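You operate a simulated robot arm through the tools that you are given. There is no shell and no other tool. Be economical: measure what you need, move in short steps, check, and stop when the job is done.

Carry out the task below with a simulated robot arm. There is one attempt and no reset: what you move stays moved.

Task
Put the yellow chalk on the flat shim five.

It is judged by the outcome, as a careful person would: the job done as asked, and still so three seconds after it is handed in. It fails if anything else is knocked over, pushed out of place, dropped, spilled or broken.

Robot
A 7-joint arm with a two-finger parallel gripper, fixed in place. Base frame: the origin is at the foot of the arm, x ahead of it, y to its left, z up; the work surface is at about z = 0. Readings come in m, rad, newtons and seconds.
With the tool pointing down near the work surface it reaches from about 0.22 to 0.58 m from the base axis. Its first joint turns from -1.152 to 1.152 rad. Payload 2.5 kg.
Tool frame: the origin (TCP) lies between the finger pads and is the grasp point; the fingertips stand 0.023 m ahead of it; z points along the fingers, y is the line along which they close. Largest opening 0.094 m; finger width 0.038, thickness 0.01; the body of the gripper, 0.054 by 0.096 m, starts 0.039 m behind the TCP.
Orientation is told as [roll, pitch, yaw] about the base's x, y, z axes, in that order, counted from this pose: with the fingers straight down and closing along the base's y, the tool's x points along the base's -x, its y along +y and its z along -z.

Tools
- The arm moves only by the tool move_arm. Its argument "plan" is a list that holds one entry, the list of rows, each a list of 5 numbers: the shift along the tool's x, y, z in units of 40 mm (1.0 is 40 mm), then the turn about the tool's z in units of 5 degrees (1.0 is 5 degrees), then the opening, from 0 (shut) to 1 (fully open). In form: [[[dx, dy, dz, spin, jaw], ...]]. A call has 1 to 10 rows; each row shifts and turns the commanded pose from where the row before left it, along the tool's axes as they then stand. A call with a number of a shift or a turn outside -1 to 1 is refused whole. Each row takes 0.2 s and may step no farther than 0.05 m and 0.15 rad from the row before; otherwise, or with a gripper value out of range, the whole call is refused. A pose out of reach is approached as far as the arm can. The call stops where the force on the tool passes 40 N (or 10 N more than at its start, if that is more) or the arm is blocked; 0.2 s more then pass. Each finger travels about 0.108 m/s and halts on what it meets, pressing with about 36 N; the grip force reading is that of the motor and also rises with nothing between the fingers. The clock runs only during rows and for 0.2 s after the last one: add rows that do not move to give the fingers time. It gives the time, the measured TCP pose, the force on the tool (base axes), the opening and the grip force at its end, in the units of the frame above (readings bear some noise).
- Cameras (640 x 400 px; columns grow to the right, rows downward): "scene" is fixed at [0.1141, -0.4128, 0.5419]; the picture's right is [0.83, -0.56, 0.00], its down [-0.28, -0.42, -0.86] and it looks along [0.48, 0.72, -0.51] (base axes); focal length 365 px, centre (320, 200). "wrist" rides on the gripper at [0.086, 0.016, -0.074] in the tool frame; the picture's right is [-0.18, 0.98, 0.00], its down [-0.58, -0.11, -0.81] and it looks along [-0.79, -0.15, 0.59] (tool axes); focal length 243 px, centre (320, 200). There is no depth. A picture from a camera that has moved, and an enlarged one, comes with that camera's place and axes in the base frame and with its lens. The place of the scene camera against the robot may be out by one fixed shift of up to 0.018 m in any direction.
- snapshot(camera): a new picture of that camera. No time passes.
- inspect(camera, box): a new picture of the part [left, top, right, bottom] of that camera's present view, enlarged. No time passes.
- hand_in(): hands the job in; it is judged then, once.

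Work in short steps. Places have to be worked out from the pictures, the camera data and where the tool is seen: move nearer, look again, correct. Check each grasp and each placing, and mend what went wrong. You have 90 turns and 46 pictures in all, those below and enlarged ones among them. Open the gripper and draw the arm clear of the work before you hand the job in, unless the task says otherwise; then end with one line.

The tools are called after "Call:" by a JSON object that holds its "name" and its "arguments". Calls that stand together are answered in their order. move_arm: Moves the arm, as the interface text tells. Its arguments: {"type":"object","properties":{"plan":{"type":"array"}},"required":["plan"]} The other tools are called the same way: snapshot (camera) takes a picture; inspect (camera, box) takes an enlarged picture of a part of a camera's view; hand_in () hands the job in.

At the start:

```text
time_s: 0.0
position: [0.2939, 0.193, 0.2928]
ee_rot: [0.0, 0.0, 0.001]
contact_force: [-0.1, -0.5, -0.3]
opening: 0.0939
grasp_force: 0.1
```

scene: 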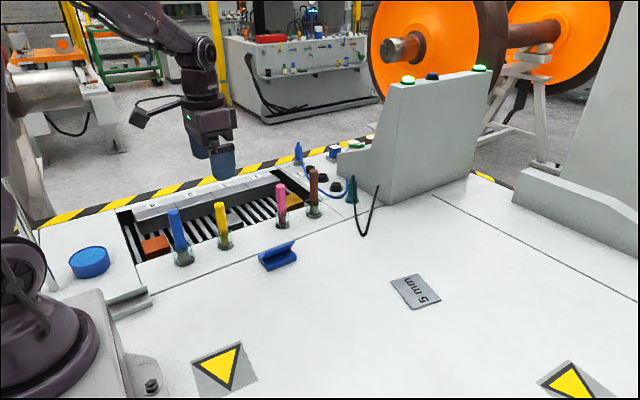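
wrist: 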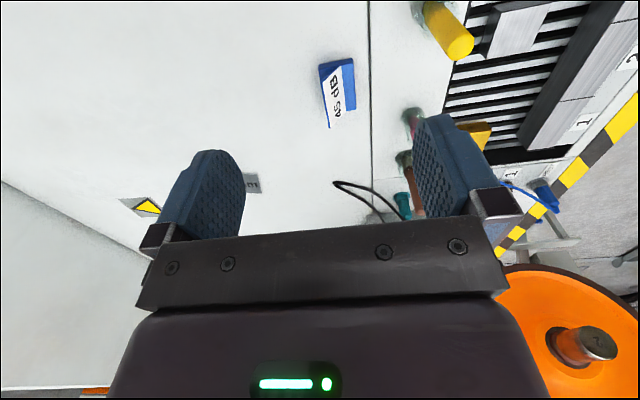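

I start by enlarging the chalk row and the shim to see how they stand.

Call:
{"name": "inspect", "arguments": {"camera": "scene", "box": [140, 160, 340, 285]}}

Call:
{"name": "inspect", "arguments": {"camera": "scene", "box": [340, 240, 500, 340]}}

```text
3.20 times, centred on (240, 222) of scene
camera zoom: at [0.1141, -0.4128, 0.5419], right [0.83, -0.56, 0.0], down [-0.28, -0.42, -0.86], along [0.48, 0.72, -0.51], focal length 1168 px, centre (576, 128)
```

zoom: 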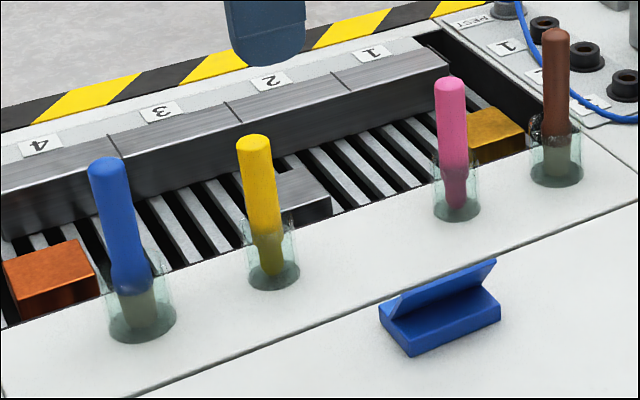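

```text
4.00 times, centred on (420, 290) of scene
camera zoom: at [0.1141, -0.4128, 0.5419], right [0.83, -0.56, 0.0], down [-0.28, -0.42, -0.86], along [0.48, 0.72, -0.51], focal length 1461 px, centre (-80, -160)
```

zoom: 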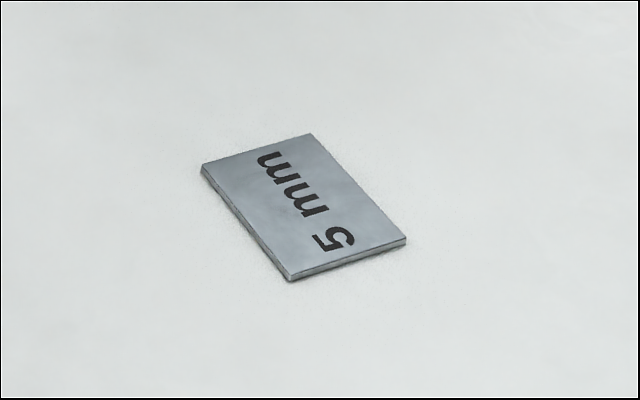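

The chalk stands tilted in a glass near (0.32, 0.31), top about z 0.12; the shim is around (0.58, -0.065). I move beside the chalk at a safe height to look with the wrist camera.

Call:
{"name": "move_arm", "arguments": {"plan": [[[0.37, 0.89, 0.36, 0, 1], [0.37, 0.89, 0.36, 0, 1], [0.37, 0.89, 0.36, 0, 1], [0, 0, 0, 0, 1]]]}}

Call:
{"name": "snapshot", "arguments": {"camera": "wrist"}}

```text
time_s: 1.0
position: [0.2509, 0.2996, 0.2516]
ee_rot: [0.001, 0.0, -0.001]
contact_force: [0.7, -0.6, -0.4]
opening: 0.0943
grasp_force: 0.0
```

```text
41 pictures are left
camera wrist: at [0.1632, 0.3171, 0.3245], right [0.18, 0.98, 0.0], down [0.58, -0.11, 0.81], along [0.79, -0.15, -0.59], focal length 243 px, centre (320, 200)
```

wrist: 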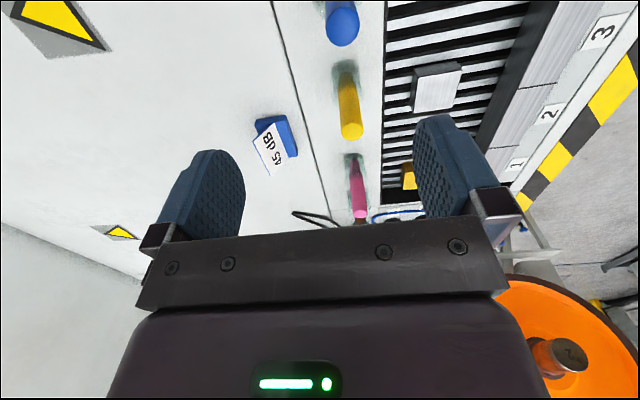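

Call:
{"name": "inspect", "arguments": {"camera": "wrist", "box": [280, 40, 408, 120]}}

Call:
{"name": "inspect", "arguments": {"camera": "wrist", "box": [290, 55, 390, 160]}}

```text
5.00 times, centred on (344, 80) of wrist
camera zoom: at [0.1632, 0.3171, 0.3245], right [0.18, 0.98, 0.0], down [0.58, -0.11, 0.81], along [0.79, -0.15, -0.59], focal length 1213 px, centre (200, 800)
```

zoom: 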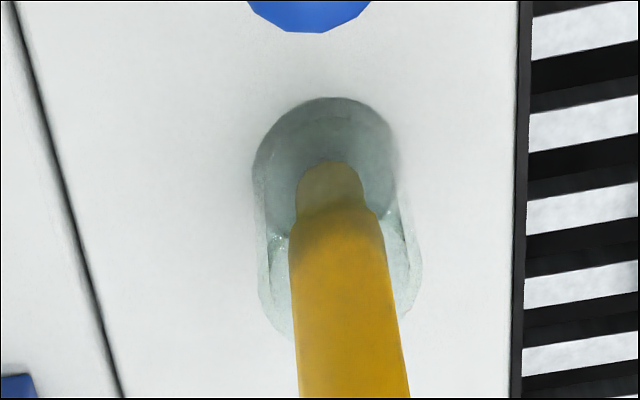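

```text
3.81 times, centred on (340, 108) of wrist
camera zoom: at [0.1632, 0.3171, 0.3245], right [0.18, 0.98, 0.0], down [0.58, -0.11, 0.81], along [0.79, -0.15, -0.59], focal length 924 px, centre (244, 552)
```

zoom: 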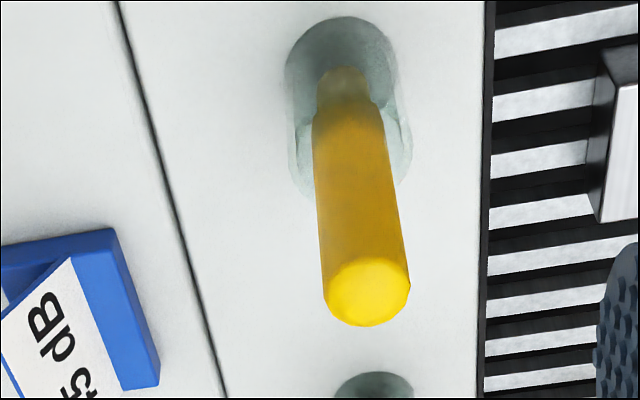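

The chalk looks upright with its axis near (0.328, 0.320). I move over it with the fingertips still above the top, and look.

Call:
{"name": "move_arm", "arguments": {"plan": [[[-0.8, 0.2, 0.4, 0, 1], [-0.8, 0.2, 0.6, 0, 1], [-0.32, 0.11, 0.8, 0, 1], [0, 0, 0.2, 0, 1], [0, 0, 0, 0, 1]]]}}

Call:
{"name": "snapshot", "arguments": {"camera": "wrist"}}

Call:
{"name": "inspect", "arguments": {"camera": "scene", "box": [140, 120, 340, 285]}}

```text
time_s: 2.2
position: [0.3255, 0.3194, 0.1705]
ee_rot: [-0.001, 0.002, 0.001]
contact_force: [0.4, 0.9, -0.3]
opening: 0.0939
grasp_force: 0.0
```

```text
38 pictures are left
camera wrist: at [0.2388, 0.3352, 0.2435], right [0.18, 0.98, 0.0], down [0.58, -0.11, 0.81], along [0.79, -0.15, -0.59], focal length 243 px, centre (320, 200)
```

wrist: 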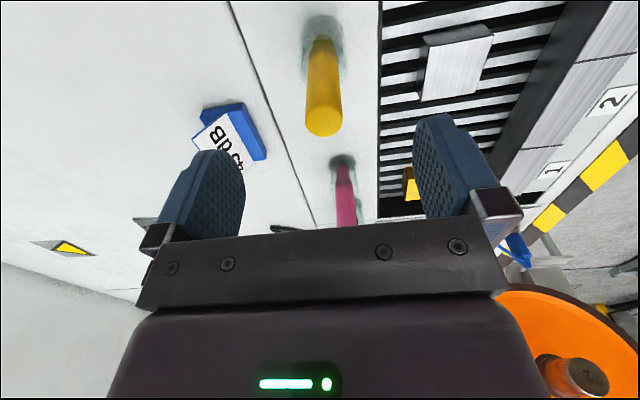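

```text
2.42 times, centred on (240, 202) of scene
camera zoom: at [0.1141, -0.4128, 0.5419], right [0.83, -0.56, 0.0], down [-0.28, -0.42, -0.86], along [0.48, 0.72, -0.51], focal length 885 px, centre (514, 194)
```

zoom: 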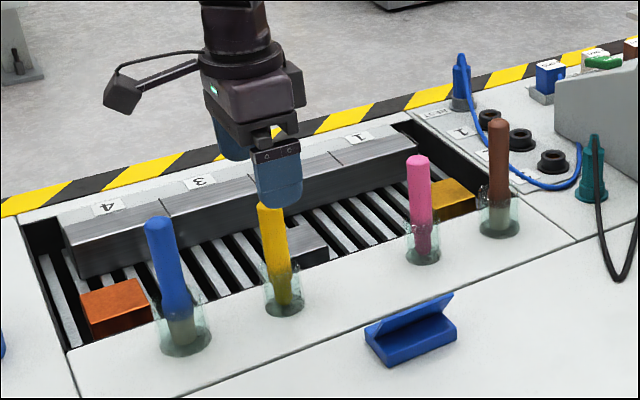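

The chalk is centred between the fingers (about x 0.326, y 0.320, top z ~0.12, glass rim ~0.045). I descend to TCP z 0.095, keeping fingertips above the rim.

Call:
{"name": "move_arm", "arguments": {"plan": [[[0, 0, 0.7, 0, 1], [0, 0, 0.7, 0, 1], [0, 0, 0.48, 0, 1], [0, 0, 0, 0, 1]]]}}

Call:
{"name": "inspect", "arguments": {"camera": "scene", "box": [160, 140, 300, 260]}}

Call:
{"name": "snapshot", "arguments": {"camera": "wrist"}}

```text
time_s: 3.2
position: [0.3274, 0.3212, 0.0949]
ee_rot: [0.001, -0.001, 0.002]
contact_force: [-0.1, 1.0, 0.3]
opening: 0.0941
grasp_force: 0.1
```

```text
3.33 times, centred on (230, 200) of scene
camera zoom: at [0.1141, -0.4128, 0.5419], right [0.83, -0.56, 0.0], down [-0.28, -0.42, -0.86], along [0.48, 0.72, -0.51], focal length 1217 px, centre (620, 200)
```

zoom: 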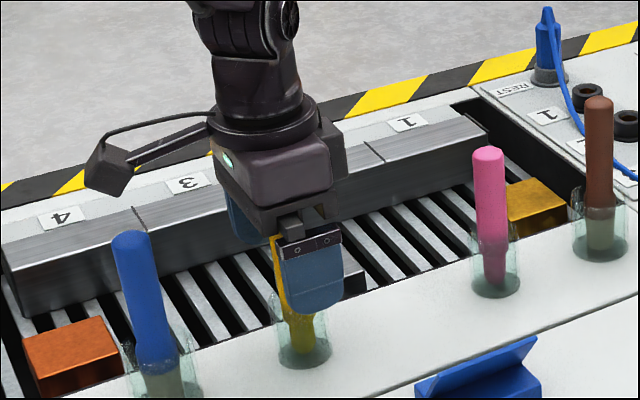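

```text
35 pictures are left
camera wrist: at [0.2399, 0.3366, 0.1687], right [0.18, 0.98, 0.0], down [0.58, -0.11, 0.81], along [0.79, -0.15, -0.59], focal length 243 px, centre (320, 200)
```

wrist: 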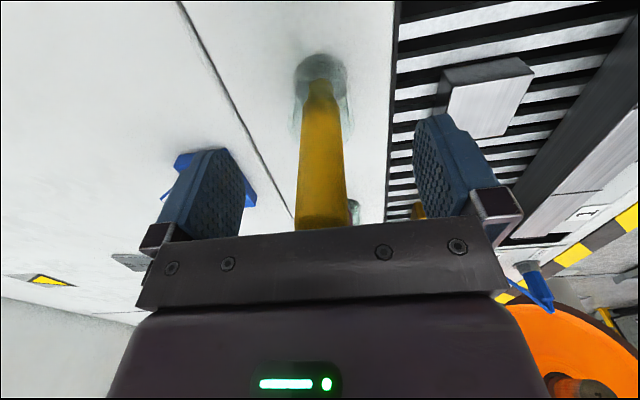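

The chalk is between the fingers, top around z 0.116, palm clear. Closing now.

Call:
{"name": "move_arm", "arguments": {"plan": [[[0, 0, 0, 0, 0.4], [0, 0, 0, 0, 0], [0, 0, 0, 0, 0], [0, 0, 0, 0, 0]]]}}

Call:
{"name": "snapshot", "arguments": {"camera": "wrist"}}

```text
time_s: 4.2
position: [0.3267, 0.3199, 0.0955]
ee_rot: [0.0, -0.001, 0.001]
contact_force: [-0.3, 0.8, -0.3]
opening: 0.0224
grasp_force: 35.6
```

```text
34 pictures are left
camera wrist: at [0.2399, 0.3365, 0.169], right [0.18, 0.98, 0.0], down [0.58, -0.11, 0.81], along [0.79, -0.15, -0.59], focal length 243 px, centre (320, 200)
```

wrist: 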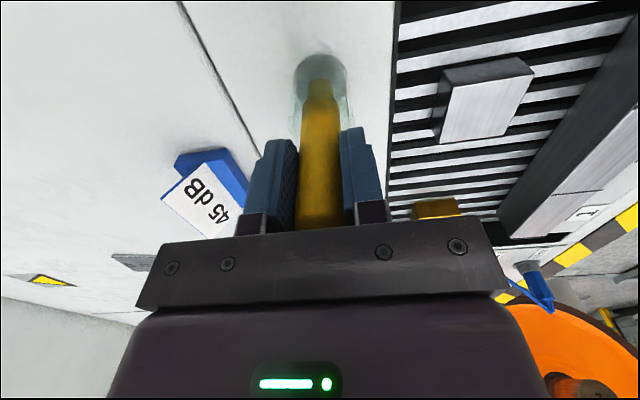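

Gripped at 22 mm width. I lift straight up in small steps so the glass is left standing.

Call:
{"name": "move_arm", "arguments": {"plan": [[[0, 0, -0.3, 0, 0], [0, 0, -0.5, 0, 0], [0, 0, -0.7, 0, 0], [0, 0, -0.7, 0, 0], [0, 0, -0.7, 0, 0], [0, 0, -0.5, 0, 0], [0, 0, 0, 0, 0]]]}}

Call:
{"name": "inspect", "arguments": {"camera": "scene", "box": [140, 110, 300, 270]}}

Call:
{"name": "snapshot", "arguments": {"camera": "wrist"}}

```text
time_s: 5.8
position: [0.328, 0.3202, 0.2314]
ee_rot: [0.0, 0.0, 0.002]
contact_force: [0.8, 0.1, -0.5]
opening: 0.0222
grasp_force: 35.6
```

```text
2.50 times, centred on (220, 190) of scene
camera zoom: at [0.1141, -0.4128, 0.5419], right [0.83, -0.56, 0.0], down [-0.28, -0.42, -0.86], along [0.48, 0.72, -0.51], focal length 913 px, centre (570, 225)
```

zoom: 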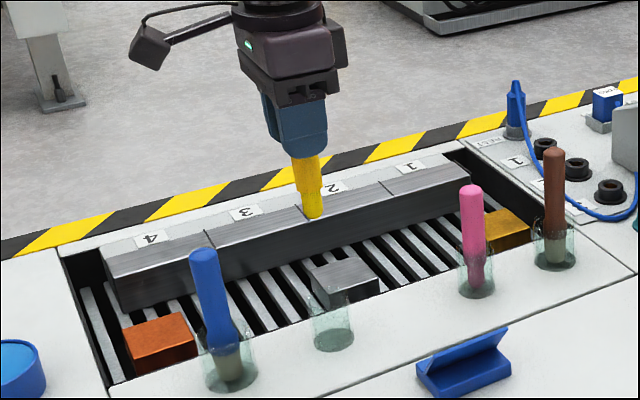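

```text
32 pictures are left
camera wrist: at [0.2402, 0.3371, 0.3049], right [0.18, 0.98, 0.0], down [0.58, -0.11, 0.81], along [0.79, -0.15, -0.59], focal length 243 px, centre (320, 200)
```

wrist: 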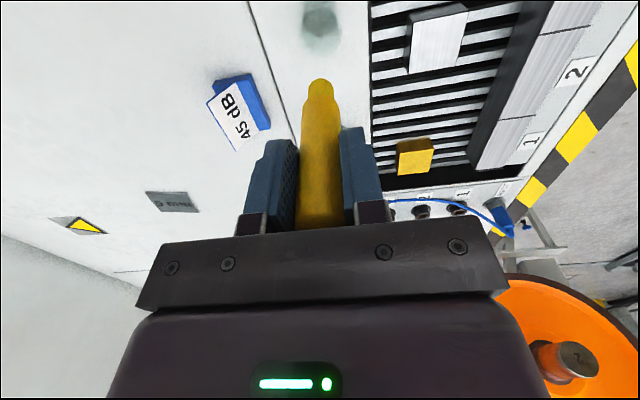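

The chalk came out and the glass stayed. I look closely at the chalk's lower end and the shim.

Call:
{"name": "inspect", "arguments": {"camera": "wrist", "box": [280, 60, 380, 140]}}

Call:
{"name": "inspect", "arguments": {"camera": "wrist", "box": [110, 160, 230, 240]}}

Call:
{"name": "inspect", "arguments": {"camera": "scene", "box": [195, 140, 245, 175]}}

```text
5.00 times, centred on (330, 100) of wrist
camera zoom: at [0.2402, 0.3371, 0.3049], right [0.18, 0.98, 0.0], down [0.58, -0.11, 0.81], along [0.79, -0.15, -0.59], focal length 1213 px, centre (270, 700)
```

zoom: 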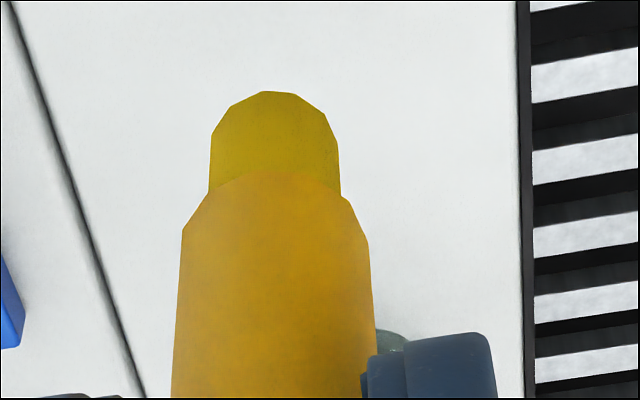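

```text
5.00 times, centred on (170, 200) of wrist
camera zoom: at [0.2402, 0.3371, 0.3049], right [0.18, 0.98, 0.0], down [0.58, -0.11, 0.81], along [0.79, -0.15, -0.59], focal length 1213 px, centre (1070, 200)
```

zoom: 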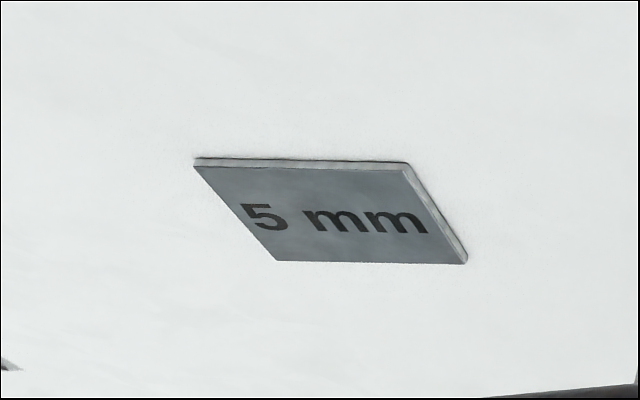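

```text
11.43 times, centred on (220, 158) of scene
camera zoom: at [0.1141, -0.4128, 0.5419], right [0.83, -0.56, 0.0], down [-0.28, -0.42, -0.86], along [0.48, 0.72, -0.51], focal length 4173 px, centre (1463, 686)
```

zoom: 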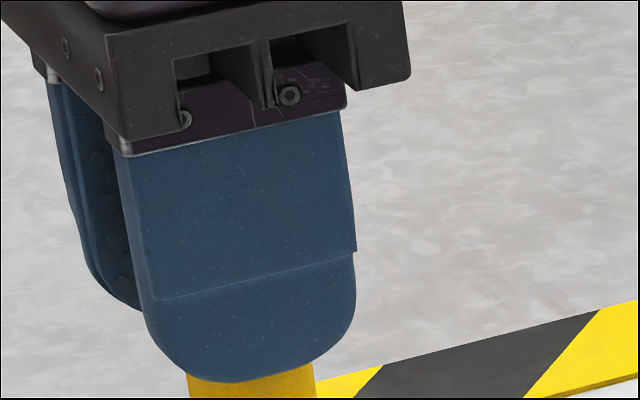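

The chalk's lower end is a stepped plug with a flattish end, so it can be stood on the shim. I judge the shim centre at (0.594, -0.047), near edge from (0.570, 0.003) to (0.552, -0.079); I carry the chalk toward (0.552, -0.008) at height and look again.

Call:
{"name": "move_arm", "arguments": {"plan": [[[-0.3, -0.5, 0, 0, 0], [-0.6, -0.9, 0, 0, 0], [-0.6, -0.9, 0, 0, 0], [-0.6, -0.9, 0, 0, 0], [-0.6, -0.9, 0, 0, 0], [-0.6, -0.9, 0, 0, 0], [-0.6, -0.9, 0, 0, 0], [-0.6, -0.9, 0, 0, 0], [-0.6, -0.9, 0, 0, 0], [0, 0, 0, 0, 0]]]}}

Call:
{"name": "snapshot", "arguments": {"camera": "wrist"}}

Call:
{"name": "snapshot", "arguments": {"camera": "scene"}}

```text
time_s: 8.0
position: [0.5294, 0.0099, 0.229]
ee_rot: [-0.001, -0.001, 0.002]
contact_force: [-0.5, 0.4, 0.1]
opening: 0.0224
grasp_force: 36.0
```

```text
28 pictures are left
camera wrist: at [0.4424, 0.0277, 0.303], right [0.18, 0.98, 0.0], down [0.58, -0.11, 0.81], along [0.79, -0.15, -0.59], focal length 243 px, centre (320, 200)
```

wrist: 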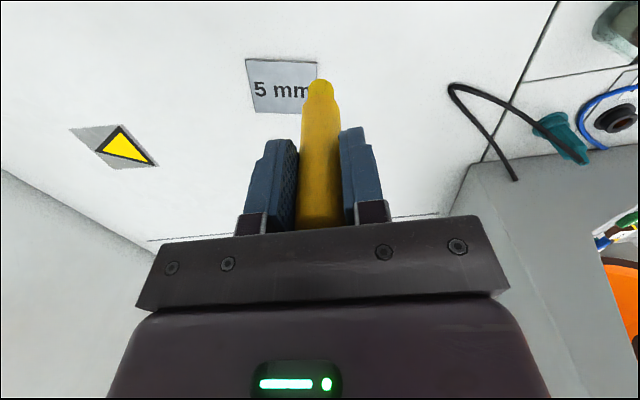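

```text
27 pictures are left
```

scene: 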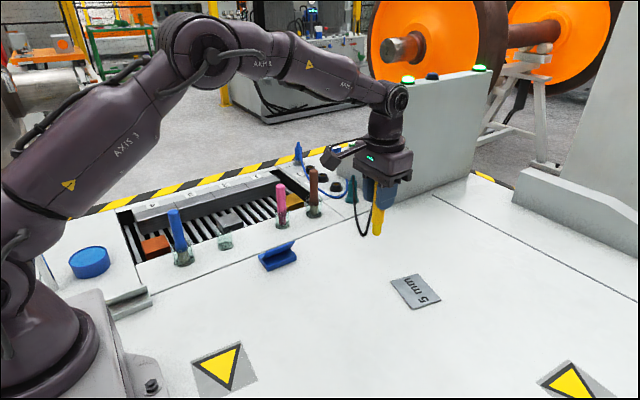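

Shim near edge confirmed from (0.572, -0.002) to (0.5545, -0.080), and the chalk end hangs right under the TCP. I go over (0.582, -0.047) and lower to z ~0.14, watching the reach.

Call:
{"name": "move_arm", "arguments": {"plan": [[[-0.44, -0.47, 0, 0, 0], [-0.44, -0.47, 0, 0, 0], [-0.44, -0.47, 0.2, 0, 0], [0, 0, 0.7, 0, 0], [0, 0, 0.7, 0, 0], [0, 0, 0.6, 0, 0], [0, 0, 0, 0, 0]]]}}

Call:
{"name": "snapshot", "arguments": {"camera": "wrist"}}

Call:
{"name": "inspect", "arguments": {"camera": "scene", "box": [340, 190, 500, 330]}}

```text
time_s: 9.6
position: [0.5834, -0.0429, 0.141]
ee_rot: [0.0, -0.001, 0.001]
contact_force: [0.1, 0.7, 0.1]
opening: 0.0224
grasp_force: 36.2
```

```text
26 pictures are left
camera wrist: at [0.4971, -0.0266, 0.216], right [0.18, 0.98, 0.0], down [0.58, -0.11, 0.81], along [0.79, -0.15, -0.59], focal length 243 px, centre (320, 200)
```

wrist: 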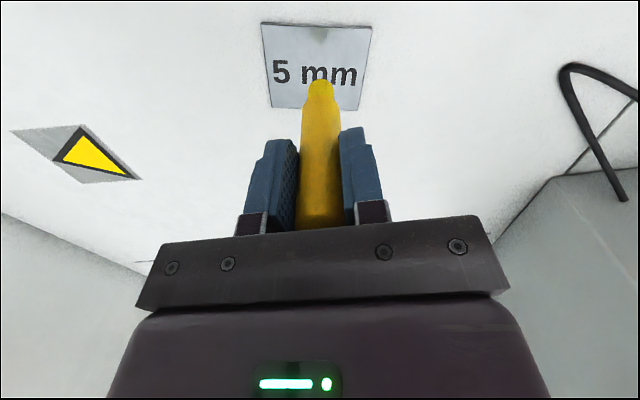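

```text
2.86 times, centred on (420, 260) of scene
camera zoom: at [0.1141, -0.4128, 0.5419], right [0.83, -0.56, 0.0], down [-0.28, -0.42, -0.86], along [0.48, 0.72, -0.51], focal length 1043 px, centre (34, 29)
```

zoom: 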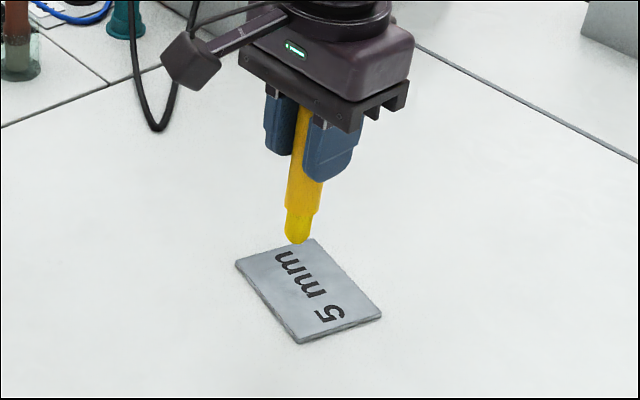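

Reach is fine here. I check the chalk's end shape close up before setting it down.

Call:
{"name": "inspect", "arguments": {"camera": "scene", "box": [395, 240, 445, 275]}}

Call:
{"name": "inspect", "arguments": {"camera": "wrist", "box": [260, 20, 380, 120]}}

```text
11.43 times, centred on (420, 258) of scene
camera zoom: at [0.1141, -0.4128, 0.5419], right [0.83, -0.56, 0.0], down [-0.28, -0.42, -0.86], along [0.48, 0.72, -0.51], focal length 4173 px, centre (-823, -457)
```

zoom: 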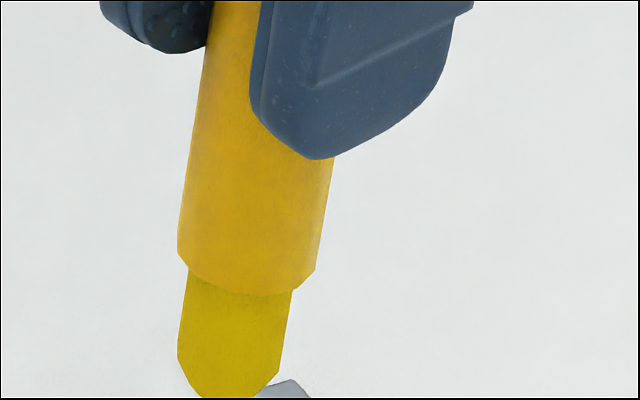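

```text
4.00 times, centred on (320, 70) of wrist
camera zoom: at [0.4971, -0.0266, 0.216], right [0.18, 0.98, 0.0], down [0.58, -0.11, 0.81], along [0.79, -0.15, -0.59], focal length 970 px, centre (320, 720)
```

zoom: 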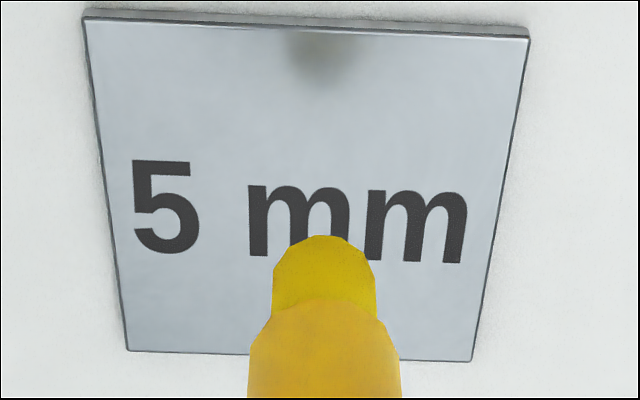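

The end is flat (~14 mm wide), so it will stand. I shift 6 mm inward and lower to just above the expected contact.

Call:
{"name": "move_arm", "arguments": {"plan": [[[-0.15, -0.05, 0.3, 0, 0], [0, 0, 0.4, 0, 0], [0, 0, 0.15, 0, 0], [0, 0, 0, 0, 0]]]}}

Call:
{"name": "inspect", "arguments": {"camera": "scene", "box": [380, 220, 460, 320]}}

```text
time_s: 10.6
position: [0.5905, -0.0452, 0.1093]
ee_rot: [0.0, 0.0, 0.0]
contact_force: [-0.1, 0.0, 0.3]
opening: 0.0224
grasp_force: 35.9
```

```text
4.00 times, centred on (420, 270) of scene
camera zoom: at [0.1141, -0.4128, 0.5419], right [0.83, -0.56, 0.0], down [-0.28, -0.42, -0.86], along [0.48, 0.72, -0.51], focal length 1461 px, centre (-80, -80)
```

zoom: 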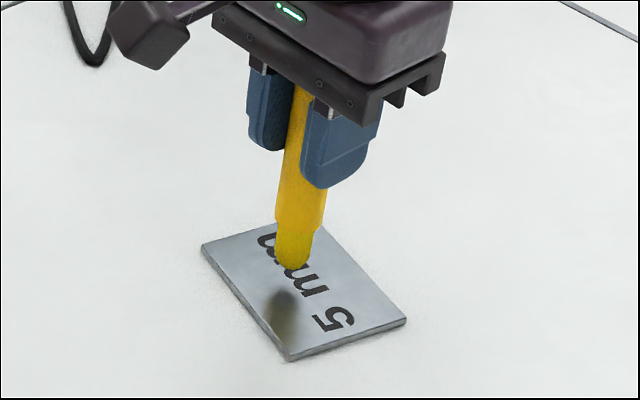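

The chalk hovers over the shim about a centimetre up. I lower in small steps.

Call:
{"name": "move_arm", "arguments": {"plan": [[[0, 0, 0.1, 0, 0], [0, 0, 0.05, 0, 0], [0, 0, 0.05, 0, 0], [0, 0, 0, 0, 0]]]}}

```text
time_s: 11.6
position: [0.5908, -0.048, 0.1002]
ee_rot: [0.0, -0.001, 0.0]
contact_force: [0.2, 0.2, -0.5]
opening: 0.0223
grasp_force: 35.5
```

No contact yet; continuing 1 mm per row.

Call:
{"name": "move_arm", "arguments": {"plan": [[[0, 0, 0.03, 0, 0], [0, 0, 0.03, 0, 0], [0, 0, 0, 0, 0]]]}}

Call:
{"name": "inspect", "arguments": {"camera": "scene", "box": [385, 255, 445, 315]}}

```text
time_s: 12.4
position: [0.5903, -0.0465, 0.0986]
ee_rot: [0.0, 0.0, 0.0]
contact_force: [0.3, 0.7, 0.8]
opening: 0.0224
grasp_force: 36.5
```

```text
6.67 times, centred on (415, 285) of scene
camera zoom: at [0.1141, -0.4128, 0.5419], right [0.83, -0.56, 0.0], down [-0.28, -0.42, -0.86], along [0.48, 0.72, -0.51], focal length 2434 px, centre (-313, -367)
```

zoom: 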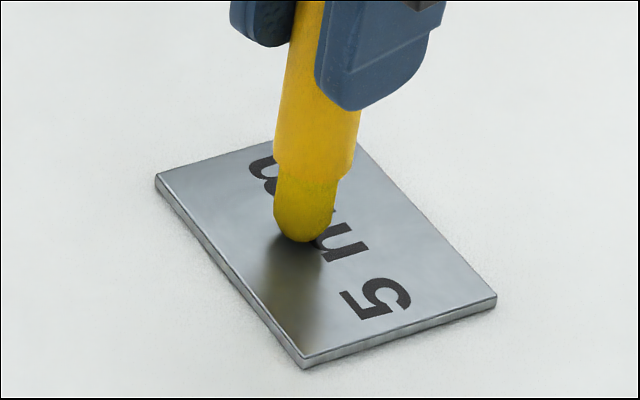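

Nearly touching; I go on in sub-millimetre steps until a force shows.

Call:
{"name": "move_arm", "arguments": {"plan": [[[0, 0, 0.025, 0, 0], [0, 0, 0, 0, 0]]]}}

Call:
{"name": "move_arm", "arguments": {"plan": [[[0, 0, 0.025, 0, 0], [0, 0, 0, 0, 0]]]}}

```text
time_s: 13.0
position: [0.5898, -0.0465, 0.0977]
ee_rot: [0.0, -0.001, 0.0]
contact_force: [-0.6, -0.2, -0.4]
opening: 0.0222
grasp_force: 36.4
```

```text
time_s: 13.6
position: [0.5889, -0.0461, 0.0967]
ee_rot: [0.001, 0.001, 0.001]
contact_force: [0.1, 0.1, -0.7]
opening: 0.0225
grasp_force: 35.2
```

Call:
{"name": "move_arm", "arguments": {"plan": [[[0, 0, 0.025, 0, 0], [0, 0, 0, 0, 0]]]}}

Call:
{"name": "inspect", "arguments": {"camera": "scene", "box": [395, 270, 425, 300]}}

```text
time_s: 14.2
position: [0.5898, -0.0455, 0.0962]
ee_rot: [0.003, 0.0, 0.001]
contact_force: [-1.2, 0.8, 2.8]
opening: 0.0224
grasp_force: 35.8
```

```text
13.33 times, centred on (410, 285) of scene
camera zoom: at [0.1141, -0.4128, 0.5419], right [0.83, -0.56, 0.0], down [-0.28, -0.42, -0.86], along [0.48, 0.72, -0.5], focal length 4869 px, centre (-880, -933)
```

zoom: 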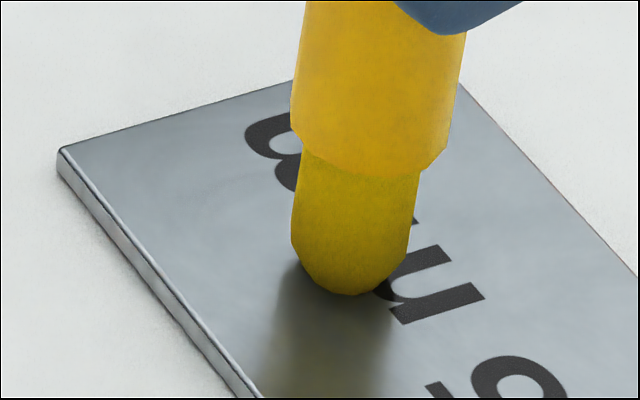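

A contact force of about 3 N appears. I press a half millimetre more to confirm.

Call:
{"name": "move_arm", "arguments": {"plan": [[[0, 0, 0.012, 0, 0], [0, 0, 0, 0, 0]]]}}

```text
time_s: 14.8
position: [0.5906, -0.0464, 0.0962]
ee_rot: [0.001, -0.003, 0.001]
contact_force: [-3.1, 0.2, 10.2]
opening: 0.0223
grasp_force: 36.0
```

Firm contact at 10 N. I relieve most of the press, then open very slowly so the chalk settles.

Call:
{"name": "move_arm", "arguments": {"plan": [[[0, 0, -0.012, 0, 0], [0, 0, 0, 0, 0], [0, 0, 0, 0, 0.23], [0, 0, 0, 0, 0.24], [0, 0, 0, 0, 0.25], [0, 0, 0, 0, 0.26], [0, 0, 0, 0, 0.27], [0, 0, 0, 0, 0.27]]]}}

Call:
{"name": "snapshot", "arguments": {"camera": "wrist"}}

Call:
{"name": "inspect", "arguments": {"camera": "scene", "box": [380, 220, 460, 320]}}

```text
time_s: 16.6
position: [0.5899, -0.0465, 0.0956]
ee_rot: [-0.001, 0.0, 0.002]
contact_force: [0.1, -0.2, 0.6]
opening: 0.0255
grasp_force: 0.1
```

```text
19 pictures are left
camera wrist: at [0.5026, -0.0294, 0.169], right [0.18, 0.98, 0.0], down [0.58, -0.11, 0.81], along [0.79, -0.15, -0.59], focal length 243 px, centre (320, 200)
```

wrist: 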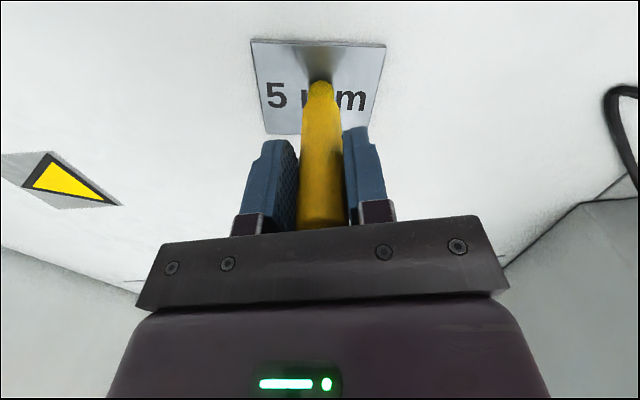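

```text
4.00 times, centred on (420, 270) of scene
camera zoom: at [0.1141, -0.4128, 0.5419], right [0.83, -0.56, 0.0], down [-0.28, -0.42, -0.86], along [0.48, 0.72, -0.51], focal length 1461 px, centre (-80, -80)
```

zoom: 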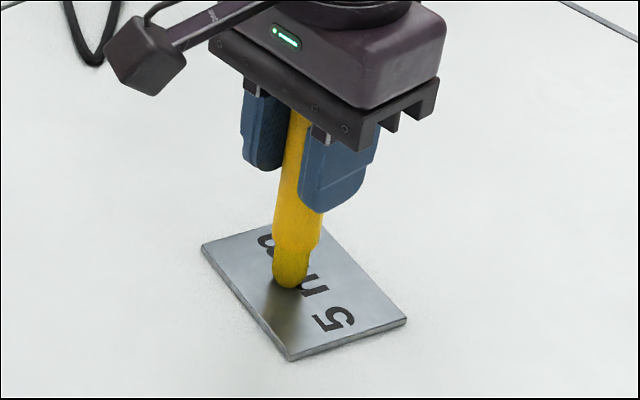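

The fingers are slack and the chalk stands, unheld along x as well. I open slowly a bit further and check.

Call:
{"name": "move_arm", "arguments": {"plan": [[[0, 0, 0, 0, 0.29], [0, 0, 0, 0, 0.31], [0, 0, 0, 0, 0.33], [0, 0, 0, 0, 0.35], [0, 0, 0, 0, 0.37], [0, 0, 0, 0, 0.37]]]}}

Call:
{"name": "inspect", "arguments": {"camera": "wrist", "box": [220, 30, 420, 240]}}

```text
time_s: 18.0
position: [0.5899, -0.0449, 0.0946]
ee_rot: [0.0, 0.0, 0.0]
contact_force: [-0.2, 0.3, 0.8]
opening: 0.035
grasp_force: 0.1
```

```text
1.90 times, centred on (320, 135) of wrist
camera zoom: at [0.5026, -0.0294, 0.169], right [0.18, 0.98, 0.0], down [0.58, -0.11, 0.81], along [0.79, -0.15, -0.59], focal length 462 px, centre (320, 324)
```

zoom: 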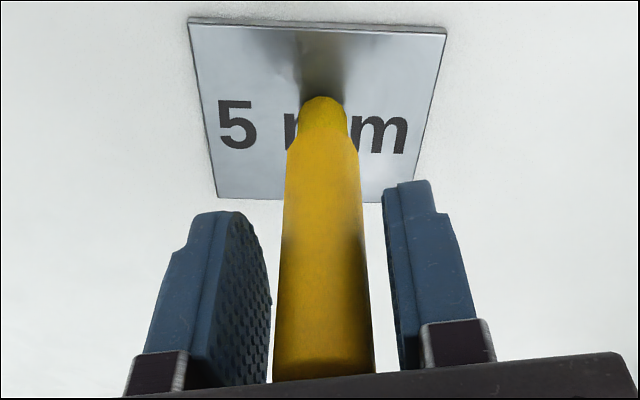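

The chalk stands free, clear of both fingers. I open fully and rise straight up.

Call:
{"name": "move_arm", "arguments": {"plan": [[[0, 0, 0, 0, 0.5], [0, 0, 0, 0, 0.65], [0, 0, 0, 0, 0.8], [0, 0, -0.3, 0, 0.8], [0, 0, -0.6, 0, 0.8], [0, 0, -0.8, 0, 0.8], [0, 0, -0.8, 0, 0.8], [0, 0, -0.5, 0, 0.8], [0, 0, 0, 0, 0.8]]]}}

Call:
{"name": "snapshot", "arguments": {"camera": "scene"}}

```text
time_s: 20.0
position: [0.5915, -0.0465, 0.2156]
ee_rot: [0.0, -0.001, 0.001]
contact_force: [-0.9, 1.3, -0.7]
opening: 0.075
grasp_force: 0.0
```

```text
16 pictures are left
```

scene: 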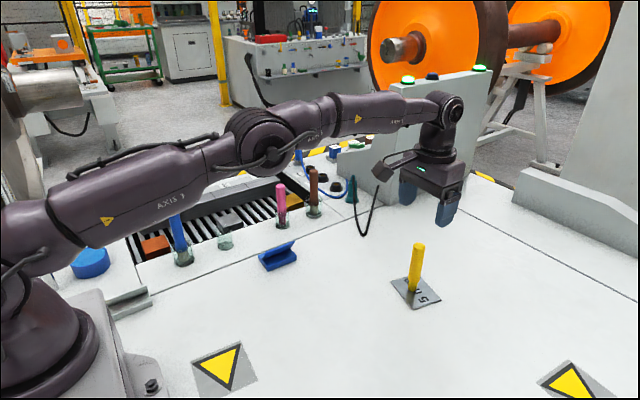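

The chalk stands on the shim. I draw the arm back away from it and recheck.

Call:
{"name": "move_arm", "arguments": {"plan": [[[0.5, 0, -0.3, 0, 0.8], [0.8, 0, 0, 0, 0.8], [0.8, 0, 0, 0, 0.8], [0.8, 0, 0, 0, 0.8], [0.5, 0, 0, 0, 0.8], [0, 0, 0, 0, 0.8], [0, 0, 0, 0, 0.8]]]}}

Call:
{"name": "snapshot", "arguments": {"camera": "scene"}}

```text
time_s: 21.6
position: [0.4556, -0.0449, 0.2284]
ee_rot: [0.0, -0.001, 0.0]
contact_force: [-0.1, -0.3, 0.1]
opening: 0.0752
grasp_force: 0.0
```

```text
15 pictures are left
```

scene: 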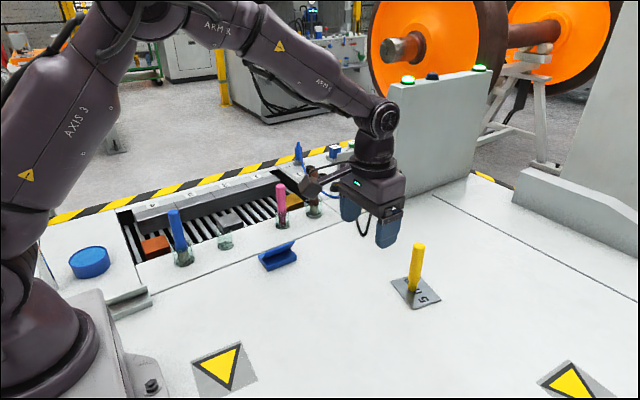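

The chalk is standing still on the shim, everything else is in place, and the arm is clear with the gripper open, so I hand in.

Call:
{"name": "hand_in", "arguments": {}}

```text
The job is handed in.
```

The yellow chalk is standing upright on the 5 mm shim. Its glass and the other items are where they were, and the arm was clear with the gripper open when I handed in.
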